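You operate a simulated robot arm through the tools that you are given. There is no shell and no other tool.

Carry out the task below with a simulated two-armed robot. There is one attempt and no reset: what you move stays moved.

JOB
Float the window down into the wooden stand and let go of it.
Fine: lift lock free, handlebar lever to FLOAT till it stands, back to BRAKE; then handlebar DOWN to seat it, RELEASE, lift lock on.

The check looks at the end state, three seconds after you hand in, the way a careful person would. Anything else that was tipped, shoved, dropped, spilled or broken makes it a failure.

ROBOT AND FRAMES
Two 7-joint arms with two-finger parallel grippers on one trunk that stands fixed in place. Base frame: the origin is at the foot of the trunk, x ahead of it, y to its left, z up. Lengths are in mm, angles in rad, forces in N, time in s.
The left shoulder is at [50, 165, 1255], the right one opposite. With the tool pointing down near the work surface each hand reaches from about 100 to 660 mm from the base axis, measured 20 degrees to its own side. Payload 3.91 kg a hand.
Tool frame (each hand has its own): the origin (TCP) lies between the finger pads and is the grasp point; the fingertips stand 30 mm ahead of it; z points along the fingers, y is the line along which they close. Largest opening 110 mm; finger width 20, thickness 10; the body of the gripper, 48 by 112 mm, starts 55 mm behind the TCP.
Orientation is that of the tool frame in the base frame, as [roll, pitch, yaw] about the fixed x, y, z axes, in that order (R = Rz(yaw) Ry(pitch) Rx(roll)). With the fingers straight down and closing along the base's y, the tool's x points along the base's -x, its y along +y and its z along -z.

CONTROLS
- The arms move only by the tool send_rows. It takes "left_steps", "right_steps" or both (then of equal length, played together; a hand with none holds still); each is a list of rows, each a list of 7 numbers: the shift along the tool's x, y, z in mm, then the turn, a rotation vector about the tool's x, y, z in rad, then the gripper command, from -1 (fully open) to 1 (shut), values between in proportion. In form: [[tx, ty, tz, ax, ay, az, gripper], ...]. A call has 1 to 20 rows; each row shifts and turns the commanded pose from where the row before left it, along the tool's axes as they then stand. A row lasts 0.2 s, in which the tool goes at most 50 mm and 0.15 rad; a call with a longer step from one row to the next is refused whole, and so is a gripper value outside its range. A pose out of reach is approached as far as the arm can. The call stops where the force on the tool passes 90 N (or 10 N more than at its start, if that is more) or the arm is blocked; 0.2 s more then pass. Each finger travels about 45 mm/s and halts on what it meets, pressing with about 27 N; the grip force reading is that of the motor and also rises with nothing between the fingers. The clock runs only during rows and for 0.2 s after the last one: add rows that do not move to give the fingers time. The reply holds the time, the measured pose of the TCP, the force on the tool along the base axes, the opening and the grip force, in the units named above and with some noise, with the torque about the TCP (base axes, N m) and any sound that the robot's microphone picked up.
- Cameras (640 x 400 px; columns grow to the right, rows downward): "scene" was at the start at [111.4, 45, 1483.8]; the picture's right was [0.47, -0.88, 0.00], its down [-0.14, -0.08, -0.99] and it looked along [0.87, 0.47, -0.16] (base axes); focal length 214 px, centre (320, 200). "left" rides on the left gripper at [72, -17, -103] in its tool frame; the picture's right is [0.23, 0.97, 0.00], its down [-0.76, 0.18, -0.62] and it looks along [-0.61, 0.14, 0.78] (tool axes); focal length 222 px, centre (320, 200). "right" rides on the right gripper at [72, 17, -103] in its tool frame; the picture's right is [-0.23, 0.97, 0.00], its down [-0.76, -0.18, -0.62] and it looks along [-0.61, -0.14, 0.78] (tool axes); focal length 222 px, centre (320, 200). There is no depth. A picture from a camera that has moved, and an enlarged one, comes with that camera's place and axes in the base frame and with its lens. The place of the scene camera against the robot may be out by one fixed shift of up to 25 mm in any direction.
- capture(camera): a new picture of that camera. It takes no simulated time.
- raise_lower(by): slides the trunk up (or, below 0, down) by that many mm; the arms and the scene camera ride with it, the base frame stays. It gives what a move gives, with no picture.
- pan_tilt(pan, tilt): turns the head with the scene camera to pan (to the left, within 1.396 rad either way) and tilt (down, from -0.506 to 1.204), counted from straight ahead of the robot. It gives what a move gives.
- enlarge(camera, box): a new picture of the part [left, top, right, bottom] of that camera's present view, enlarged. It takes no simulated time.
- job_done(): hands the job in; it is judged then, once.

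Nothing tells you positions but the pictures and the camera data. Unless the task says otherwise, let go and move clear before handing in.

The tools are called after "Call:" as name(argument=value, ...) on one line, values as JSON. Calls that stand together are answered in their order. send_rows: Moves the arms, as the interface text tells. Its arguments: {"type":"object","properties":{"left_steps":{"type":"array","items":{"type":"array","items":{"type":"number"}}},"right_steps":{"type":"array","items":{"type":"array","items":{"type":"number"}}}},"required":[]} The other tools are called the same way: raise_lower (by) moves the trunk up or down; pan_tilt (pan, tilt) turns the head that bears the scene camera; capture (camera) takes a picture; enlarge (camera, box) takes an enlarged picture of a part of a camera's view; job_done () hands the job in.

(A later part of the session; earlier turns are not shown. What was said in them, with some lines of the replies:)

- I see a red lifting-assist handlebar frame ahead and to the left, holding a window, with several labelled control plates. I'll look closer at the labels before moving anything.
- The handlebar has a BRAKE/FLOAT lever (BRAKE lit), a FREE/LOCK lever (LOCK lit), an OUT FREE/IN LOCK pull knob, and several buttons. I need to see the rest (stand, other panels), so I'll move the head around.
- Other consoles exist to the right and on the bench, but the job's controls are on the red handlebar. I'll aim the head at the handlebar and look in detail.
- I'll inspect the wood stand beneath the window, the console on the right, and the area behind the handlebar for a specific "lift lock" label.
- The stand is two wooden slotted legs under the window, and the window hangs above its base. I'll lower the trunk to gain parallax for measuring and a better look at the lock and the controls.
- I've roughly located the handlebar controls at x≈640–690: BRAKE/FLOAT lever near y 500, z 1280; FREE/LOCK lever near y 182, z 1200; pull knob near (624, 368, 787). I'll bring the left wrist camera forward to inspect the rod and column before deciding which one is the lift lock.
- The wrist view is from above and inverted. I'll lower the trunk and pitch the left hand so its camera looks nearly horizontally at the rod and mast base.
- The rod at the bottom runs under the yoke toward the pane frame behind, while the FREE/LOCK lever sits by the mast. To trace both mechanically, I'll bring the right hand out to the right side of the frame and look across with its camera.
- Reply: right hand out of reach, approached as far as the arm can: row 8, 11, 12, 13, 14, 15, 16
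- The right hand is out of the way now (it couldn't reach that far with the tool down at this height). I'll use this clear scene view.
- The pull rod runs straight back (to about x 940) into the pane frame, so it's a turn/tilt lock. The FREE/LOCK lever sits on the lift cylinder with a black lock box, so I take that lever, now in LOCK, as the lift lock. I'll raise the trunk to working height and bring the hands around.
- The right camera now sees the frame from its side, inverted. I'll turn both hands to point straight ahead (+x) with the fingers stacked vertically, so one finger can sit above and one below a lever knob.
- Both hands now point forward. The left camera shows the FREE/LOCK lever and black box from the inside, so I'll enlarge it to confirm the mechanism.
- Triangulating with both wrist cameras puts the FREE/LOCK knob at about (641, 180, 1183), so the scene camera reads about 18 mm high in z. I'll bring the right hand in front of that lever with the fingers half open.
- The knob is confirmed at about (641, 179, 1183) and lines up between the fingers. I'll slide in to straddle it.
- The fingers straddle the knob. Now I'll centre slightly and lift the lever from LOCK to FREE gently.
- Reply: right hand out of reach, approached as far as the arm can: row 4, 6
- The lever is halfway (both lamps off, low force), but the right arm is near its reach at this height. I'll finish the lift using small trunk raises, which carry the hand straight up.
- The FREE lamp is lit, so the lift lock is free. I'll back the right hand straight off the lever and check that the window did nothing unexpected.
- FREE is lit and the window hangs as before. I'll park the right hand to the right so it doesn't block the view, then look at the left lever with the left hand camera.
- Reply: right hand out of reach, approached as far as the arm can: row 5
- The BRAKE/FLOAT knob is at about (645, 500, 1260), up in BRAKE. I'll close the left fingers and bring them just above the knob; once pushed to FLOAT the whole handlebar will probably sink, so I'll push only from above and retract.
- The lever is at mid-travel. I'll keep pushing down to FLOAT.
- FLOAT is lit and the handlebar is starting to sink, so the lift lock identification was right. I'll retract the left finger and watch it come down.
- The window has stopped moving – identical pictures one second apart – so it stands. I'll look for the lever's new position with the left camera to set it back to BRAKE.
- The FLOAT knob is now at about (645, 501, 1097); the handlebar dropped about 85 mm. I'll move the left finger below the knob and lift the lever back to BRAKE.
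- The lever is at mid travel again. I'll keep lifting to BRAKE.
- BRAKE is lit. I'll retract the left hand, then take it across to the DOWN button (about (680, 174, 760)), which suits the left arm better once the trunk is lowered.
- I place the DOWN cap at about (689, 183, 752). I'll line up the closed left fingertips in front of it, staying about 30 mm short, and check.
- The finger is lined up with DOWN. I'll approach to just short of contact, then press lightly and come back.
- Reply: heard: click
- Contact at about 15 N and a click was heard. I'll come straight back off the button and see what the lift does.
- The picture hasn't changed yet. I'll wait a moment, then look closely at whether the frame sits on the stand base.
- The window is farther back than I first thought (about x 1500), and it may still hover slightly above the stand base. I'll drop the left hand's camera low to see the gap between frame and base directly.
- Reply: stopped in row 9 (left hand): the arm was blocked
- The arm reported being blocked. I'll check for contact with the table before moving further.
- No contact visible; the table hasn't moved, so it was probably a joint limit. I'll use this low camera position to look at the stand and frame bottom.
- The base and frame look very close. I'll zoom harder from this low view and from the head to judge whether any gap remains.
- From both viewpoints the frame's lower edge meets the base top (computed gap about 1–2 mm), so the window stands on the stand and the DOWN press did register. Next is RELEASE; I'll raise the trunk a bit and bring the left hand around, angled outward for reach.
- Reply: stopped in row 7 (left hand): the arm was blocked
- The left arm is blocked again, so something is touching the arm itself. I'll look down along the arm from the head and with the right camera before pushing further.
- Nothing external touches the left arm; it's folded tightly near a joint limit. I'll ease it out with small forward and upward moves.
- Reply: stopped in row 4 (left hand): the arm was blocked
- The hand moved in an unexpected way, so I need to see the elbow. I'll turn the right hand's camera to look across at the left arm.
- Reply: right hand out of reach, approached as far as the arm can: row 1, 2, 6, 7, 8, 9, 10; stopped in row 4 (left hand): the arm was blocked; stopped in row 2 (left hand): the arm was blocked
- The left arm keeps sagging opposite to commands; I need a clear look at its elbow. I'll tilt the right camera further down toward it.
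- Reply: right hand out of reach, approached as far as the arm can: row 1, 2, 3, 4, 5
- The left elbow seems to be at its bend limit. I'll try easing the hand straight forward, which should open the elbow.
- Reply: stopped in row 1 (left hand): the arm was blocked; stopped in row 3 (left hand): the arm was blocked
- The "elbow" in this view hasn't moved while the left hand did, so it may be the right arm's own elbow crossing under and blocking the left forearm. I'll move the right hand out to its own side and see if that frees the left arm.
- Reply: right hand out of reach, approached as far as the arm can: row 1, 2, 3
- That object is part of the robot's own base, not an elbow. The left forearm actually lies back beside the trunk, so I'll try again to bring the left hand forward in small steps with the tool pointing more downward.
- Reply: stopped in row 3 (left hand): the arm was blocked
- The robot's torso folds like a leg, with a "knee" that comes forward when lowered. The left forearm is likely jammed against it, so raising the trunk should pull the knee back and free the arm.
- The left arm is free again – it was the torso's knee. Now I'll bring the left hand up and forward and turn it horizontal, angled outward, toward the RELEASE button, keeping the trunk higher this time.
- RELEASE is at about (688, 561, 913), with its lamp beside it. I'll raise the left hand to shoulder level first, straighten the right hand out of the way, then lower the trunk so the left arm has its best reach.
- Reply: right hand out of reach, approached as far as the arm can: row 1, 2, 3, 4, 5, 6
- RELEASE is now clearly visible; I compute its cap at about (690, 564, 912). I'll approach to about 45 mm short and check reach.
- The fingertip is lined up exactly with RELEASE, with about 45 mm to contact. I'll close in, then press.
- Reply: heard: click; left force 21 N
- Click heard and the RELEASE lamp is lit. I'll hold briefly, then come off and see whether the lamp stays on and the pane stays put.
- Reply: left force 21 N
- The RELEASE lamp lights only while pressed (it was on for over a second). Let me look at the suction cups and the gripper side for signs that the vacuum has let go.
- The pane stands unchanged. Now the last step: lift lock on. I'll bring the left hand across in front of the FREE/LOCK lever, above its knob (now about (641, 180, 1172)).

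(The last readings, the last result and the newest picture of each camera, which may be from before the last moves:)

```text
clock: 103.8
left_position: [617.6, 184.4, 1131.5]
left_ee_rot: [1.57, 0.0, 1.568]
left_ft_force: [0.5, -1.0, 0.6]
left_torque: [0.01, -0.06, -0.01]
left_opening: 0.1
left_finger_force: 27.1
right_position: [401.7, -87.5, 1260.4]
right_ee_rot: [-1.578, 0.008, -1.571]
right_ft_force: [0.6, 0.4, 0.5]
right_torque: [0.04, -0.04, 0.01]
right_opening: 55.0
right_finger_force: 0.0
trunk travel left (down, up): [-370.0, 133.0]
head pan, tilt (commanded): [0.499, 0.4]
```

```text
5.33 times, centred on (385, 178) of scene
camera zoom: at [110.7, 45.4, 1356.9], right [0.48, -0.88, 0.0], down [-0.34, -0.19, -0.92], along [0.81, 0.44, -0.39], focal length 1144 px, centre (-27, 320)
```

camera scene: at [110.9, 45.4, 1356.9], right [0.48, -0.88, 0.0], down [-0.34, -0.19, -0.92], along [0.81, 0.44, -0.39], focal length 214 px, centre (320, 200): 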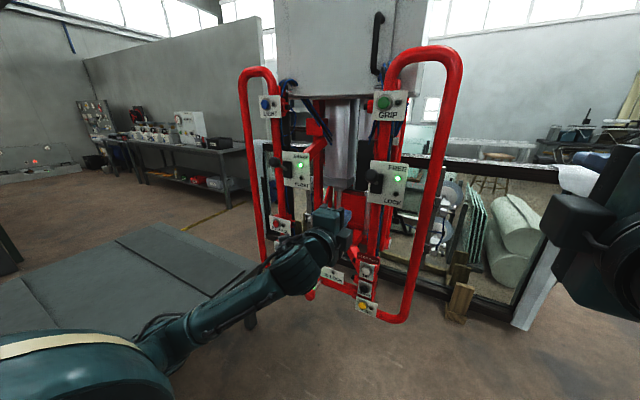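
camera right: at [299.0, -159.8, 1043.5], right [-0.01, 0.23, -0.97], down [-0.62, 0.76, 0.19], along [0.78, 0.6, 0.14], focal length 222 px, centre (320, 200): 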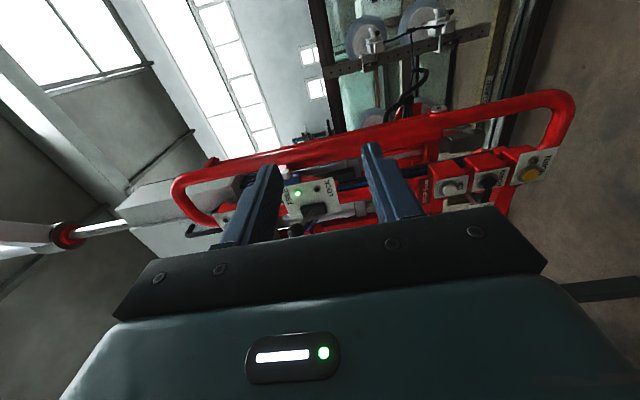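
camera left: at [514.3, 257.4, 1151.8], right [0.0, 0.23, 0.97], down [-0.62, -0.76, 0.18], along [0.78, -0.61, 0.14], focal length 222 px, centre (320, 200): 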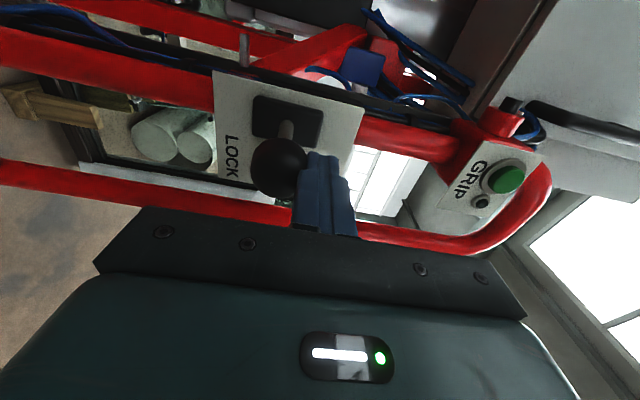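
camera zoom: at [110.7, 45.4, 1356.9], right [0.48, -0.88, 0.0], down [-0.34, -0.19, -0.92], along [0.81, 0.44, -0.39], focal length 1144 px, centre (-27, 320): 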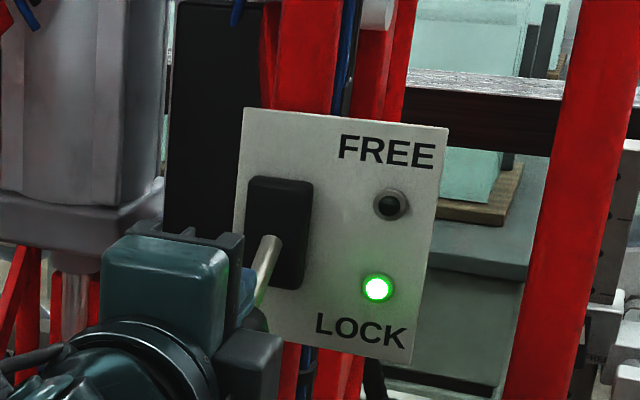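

LOCK is lit. I'll retract the left hand clear and do a full check of all the indicators, the window and the stand.

Call:
send_rows(left_steps=[[0, 0, -30, 0, 0, 0, 1], [0, 0, -35, 0, 0, 0, 1], [0, 0, -35, 0, 0, 0, 1], [35, 0, -20, 0, 0, 0, 1], [40, 0, 0, 0, 0, 0, 1], [40, 0, 0, 0, 0, 0, 1], [40, 0, 0, 0, 0, 0, 1]])

Call:
capture(camera="scene")

Call:
enlarge(camera="scene", box=[230, 80, 430, 205])

Call:
enlarge(camera="scene", box=[240, 200, 440, 325])

Call:
enlarge(camera="scene", box=[400, 150, 620, 330])

```text
clock: 105.4
left_position: [495.7, 338.3, 1132.6]
left_ee_rot: [1.569, 0.002, 1.568]
left_ft_force: [0.4, 0.2, 1.0]
left_torque: [0.01, 0.0, 0.0]
left_opening: 0.0
left_finger_force: 26.9
right_position: [402.2, -87.4, 1261.7]
right_ee_rot: [-1.577, 0.007, -1.572]
right_ft_force: [0.4, -0.8, -0.4]
right_torque: [-0.01, -0.02, 0.01]
right_opening: 54.8
right_finger_force: 0.1
trunk travel left (down, up): [-370.0, 133.0]
head pan, tilt (commanded): [0.499, 0.4]
```

```text
taken
camera scene: at [110.6, 45.5, 1356.9], right [0.48, -0.88, 0.0], down [-0.34, -0.19, -0.92], along [0.81, 0.44, -0.39], focal length 214 px, centre (320, 200)
```

scene: 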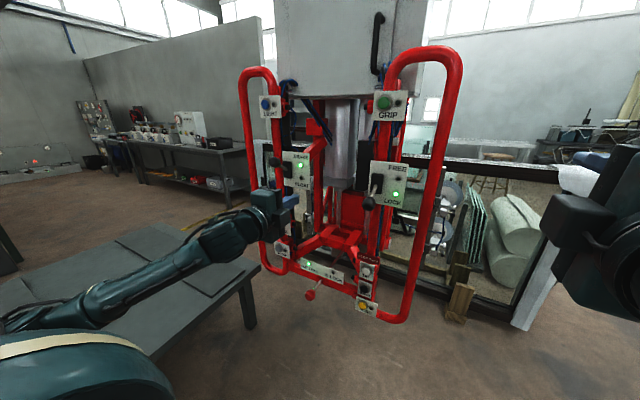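

```text
3.20 times, centred on (330, 142) of scene
camera zoom: at [110.6, 45.5, 1356.9], right [0.48, -0.88, 0.0], down [-0.34, -0.19, -0.92], along [0.81, 0.44, -0.39], focal length 686 px, centre (288, 384)
```

zoom: 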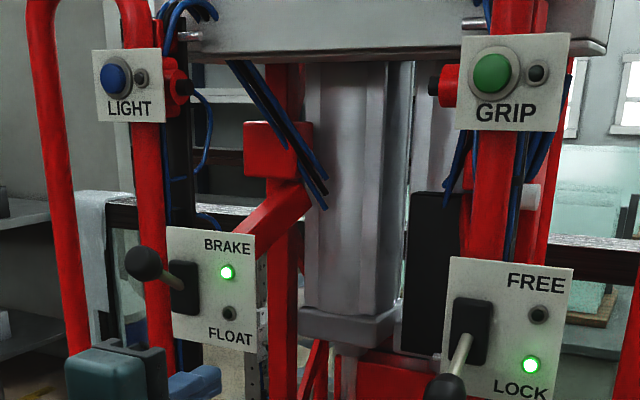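

```text
3.20 times, centred on (340, 262) of scene
camera zoom: at [110.6, 45.5, 1356.9], right [0.48, -0.88, 0.0], down [-0.34, -0.19, -0.92], along [0.81, 0.44, -0.39], focal length 686 px, centre (256, 0)
```

zoom: 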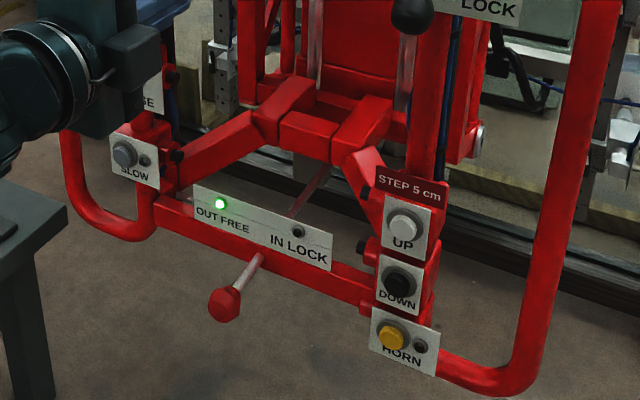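

```text
2.22 times, centred on (510, 240) of scene
camera zoom: at [110.6, 45.5, 1356.9], right [0.48, -0.88, 0.0], down [-0.34, -0.19, -0.92], along [0.81, 0.44, -0.39], focal length 477 px, centre (-102, 111)
```

zoom: 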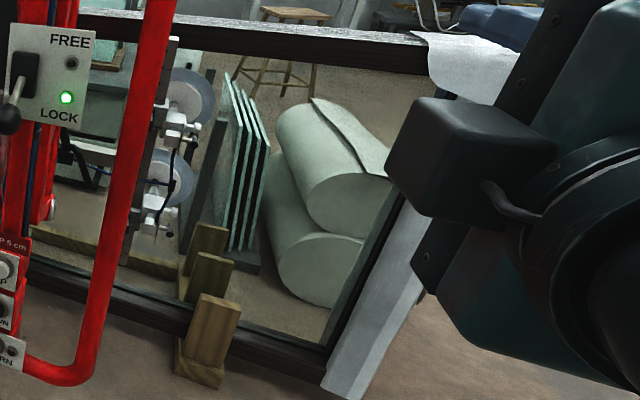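

All the indicators read as they should: BRAKE lit, LOCK lit, the pull rod untouched. The window stands upright in the stand. I'll draw the left hand further back and take one last look from lower down to confirm the window is stable.

Call:
send_rows(left_steps=[[0, 0, -30, 0, 0, 0, 0], [0, 0, -30, 0, 0, 0, 0], [0, 0, -20, 0, 0, 0, 0]])

Call:
pan_tilt(pan=0.15, tilt=0.5)

Call:
capture(camera="scene")

Call:
enlarge(camera="scene", box=[340, 190, 440, 270])

Call:
capture(camera="right")

```text
clock: 106.2
left_position: [433.6, 347.5, 1131.9]
left_ee_rot: [1.569, 0.0, 1.569]
left_ft_force: [-0.3, -0.4, 0.0]
left_torque: [-0.02, 0.02, 0.01]
left_opening: 55.2
left_finger_force: 0.0
left hand out of reach, approached as far as the arm can: row 3
right_position: [403.3, -88.6, 1261.1]
right_ee_rot: [-1.579, 0.008, -1.572]
right_ft_force: [0.2, 0.9, -0.7]
right_torque: [0.01, -0.01, -0.01]
right_opening: 55.0
right_finger_force: 0.1
trunk travel left (down, up): [-370.0, 133.0]
head pan, tilt (commanded): [0.499, 0.4]
```

```text
clock: 107.0
left_position: [433.5, 347.7, 1130.9]
left_ee_rot: [1.57, 0.0, 1.568]
left_ft_force: [-0.3, 0.0, 0.1]
left_torque: [0.05, 0.01, -0.01]
left_opening: 55.1
left_finger_force: 0.1
right_position: [401.9, -88.2, 1260.8]
right_ee_rot: [-1.578, 0.007, -1.573]
right_ft_force: [0.4, 0.5, -0.9]
right_torque: [0.03, -0.01, 0.01]
right_opening: 55.3
right_finger_force: 0.1
trunk travel left (down, up): [-370.0, 133.0]
head pan, tilt (commanded): [0.15, 0.499]
```

```text
taken
camera scene: at [119.5, 14.7, 1347.8], right [0.15, -0.99, 0.0], down [-0.47, -0.07, -0.88], along [0.87, 0.13, -0.48], focal length 214 px, centre (320, 200)
```

scene: 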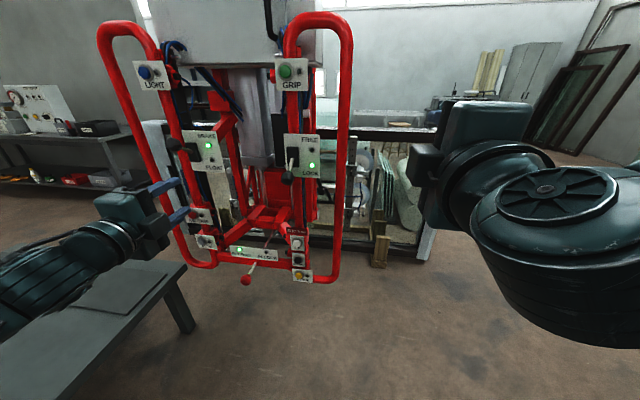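

```text
5.00 times, centred on (390, 230) of scene
camera zoom: at [119.5, 14.7, 1347.8], right [0.15, -0.99, 0.0], down [-0.47, -0.07, -0.88], along [0.87, 0.13, -0.48], focal length 1072 px, centre (-30, 50)
```

zoom: 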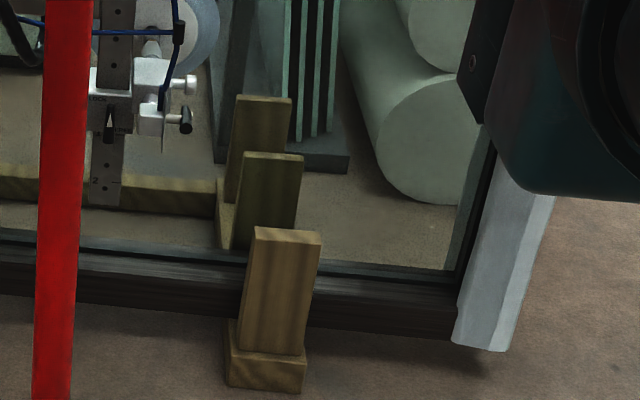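

```text
taken
camera right: at [299.0, -159.8, 1243.5], right [-0.01, 0.23, -0.97], down [-0.62, 0.76, 0.19], along [0.78, 0.6, 0.14], focal length 222 px, centre (320, 200)
```

right: 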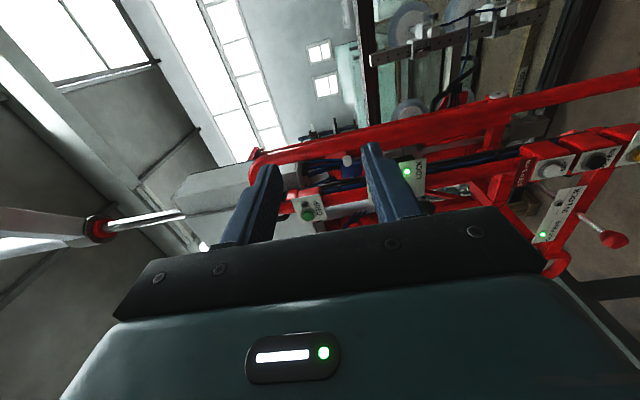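

Call:
enlarge(camera="scene", box=[366, 240, 406, 270])

```text
13.33 times, centred on (386, 255) of scene
camera zoom: at [119.5, 14.7, 1347.8], right [0.15, -0.99, 0.0], down [-0.47, -0.07, -0.88], along [0.87, 0.13, -0.48], focal length 2860 px, centre (-560, -533)
```

zoom: 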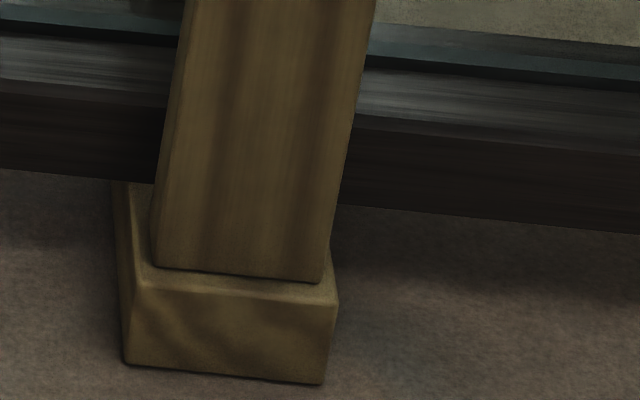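

From a third viewpoint the frame's lower edge still meets the stand base with no gap, and the window stands upright and still. BRAKE and LOCK are lit, the other controls are untouched, and both hands are clear, so I'm handing in.

Call:
job_done()

```text
The job is handed in.
```

The window is standing in the wooden stand and I pressed RELEASE. The lift is back in BRAKE with the lift lock on, and the job is handed in.

- **Lift lock:** I took the FREE/LOCK lever by the lift cylinder as the lift lock. With it at FREE, the handlebar sank as soon as I set FLOAT. It now reads LOCK.
- **Float:** The window sank about 85 mm and stopped on the stand. I then put the lever back to BRAKE, and its lamp is lit.
- **DOWN:** I pressed it once and heard a click, but nothing moved visibly. Measured from three camera views, the frame sits on the stand base with no gap beyond a few millimetres of error.
- **RELEASE:** I held it for more than a second, with a click and its lamp lit while pressed. I could not directly see whether the suction had let go; the window stayed upright and still for the roughly 12 seconds I watched afterwards.

I did not touch the OUT FREE/IN LOCK pull rod or any other control. While lowering, my left arm jammed on what looked like my own folding torso until I raised the trunk. I saw no sign that it touched anything else. Both hands were clear when I handed in.
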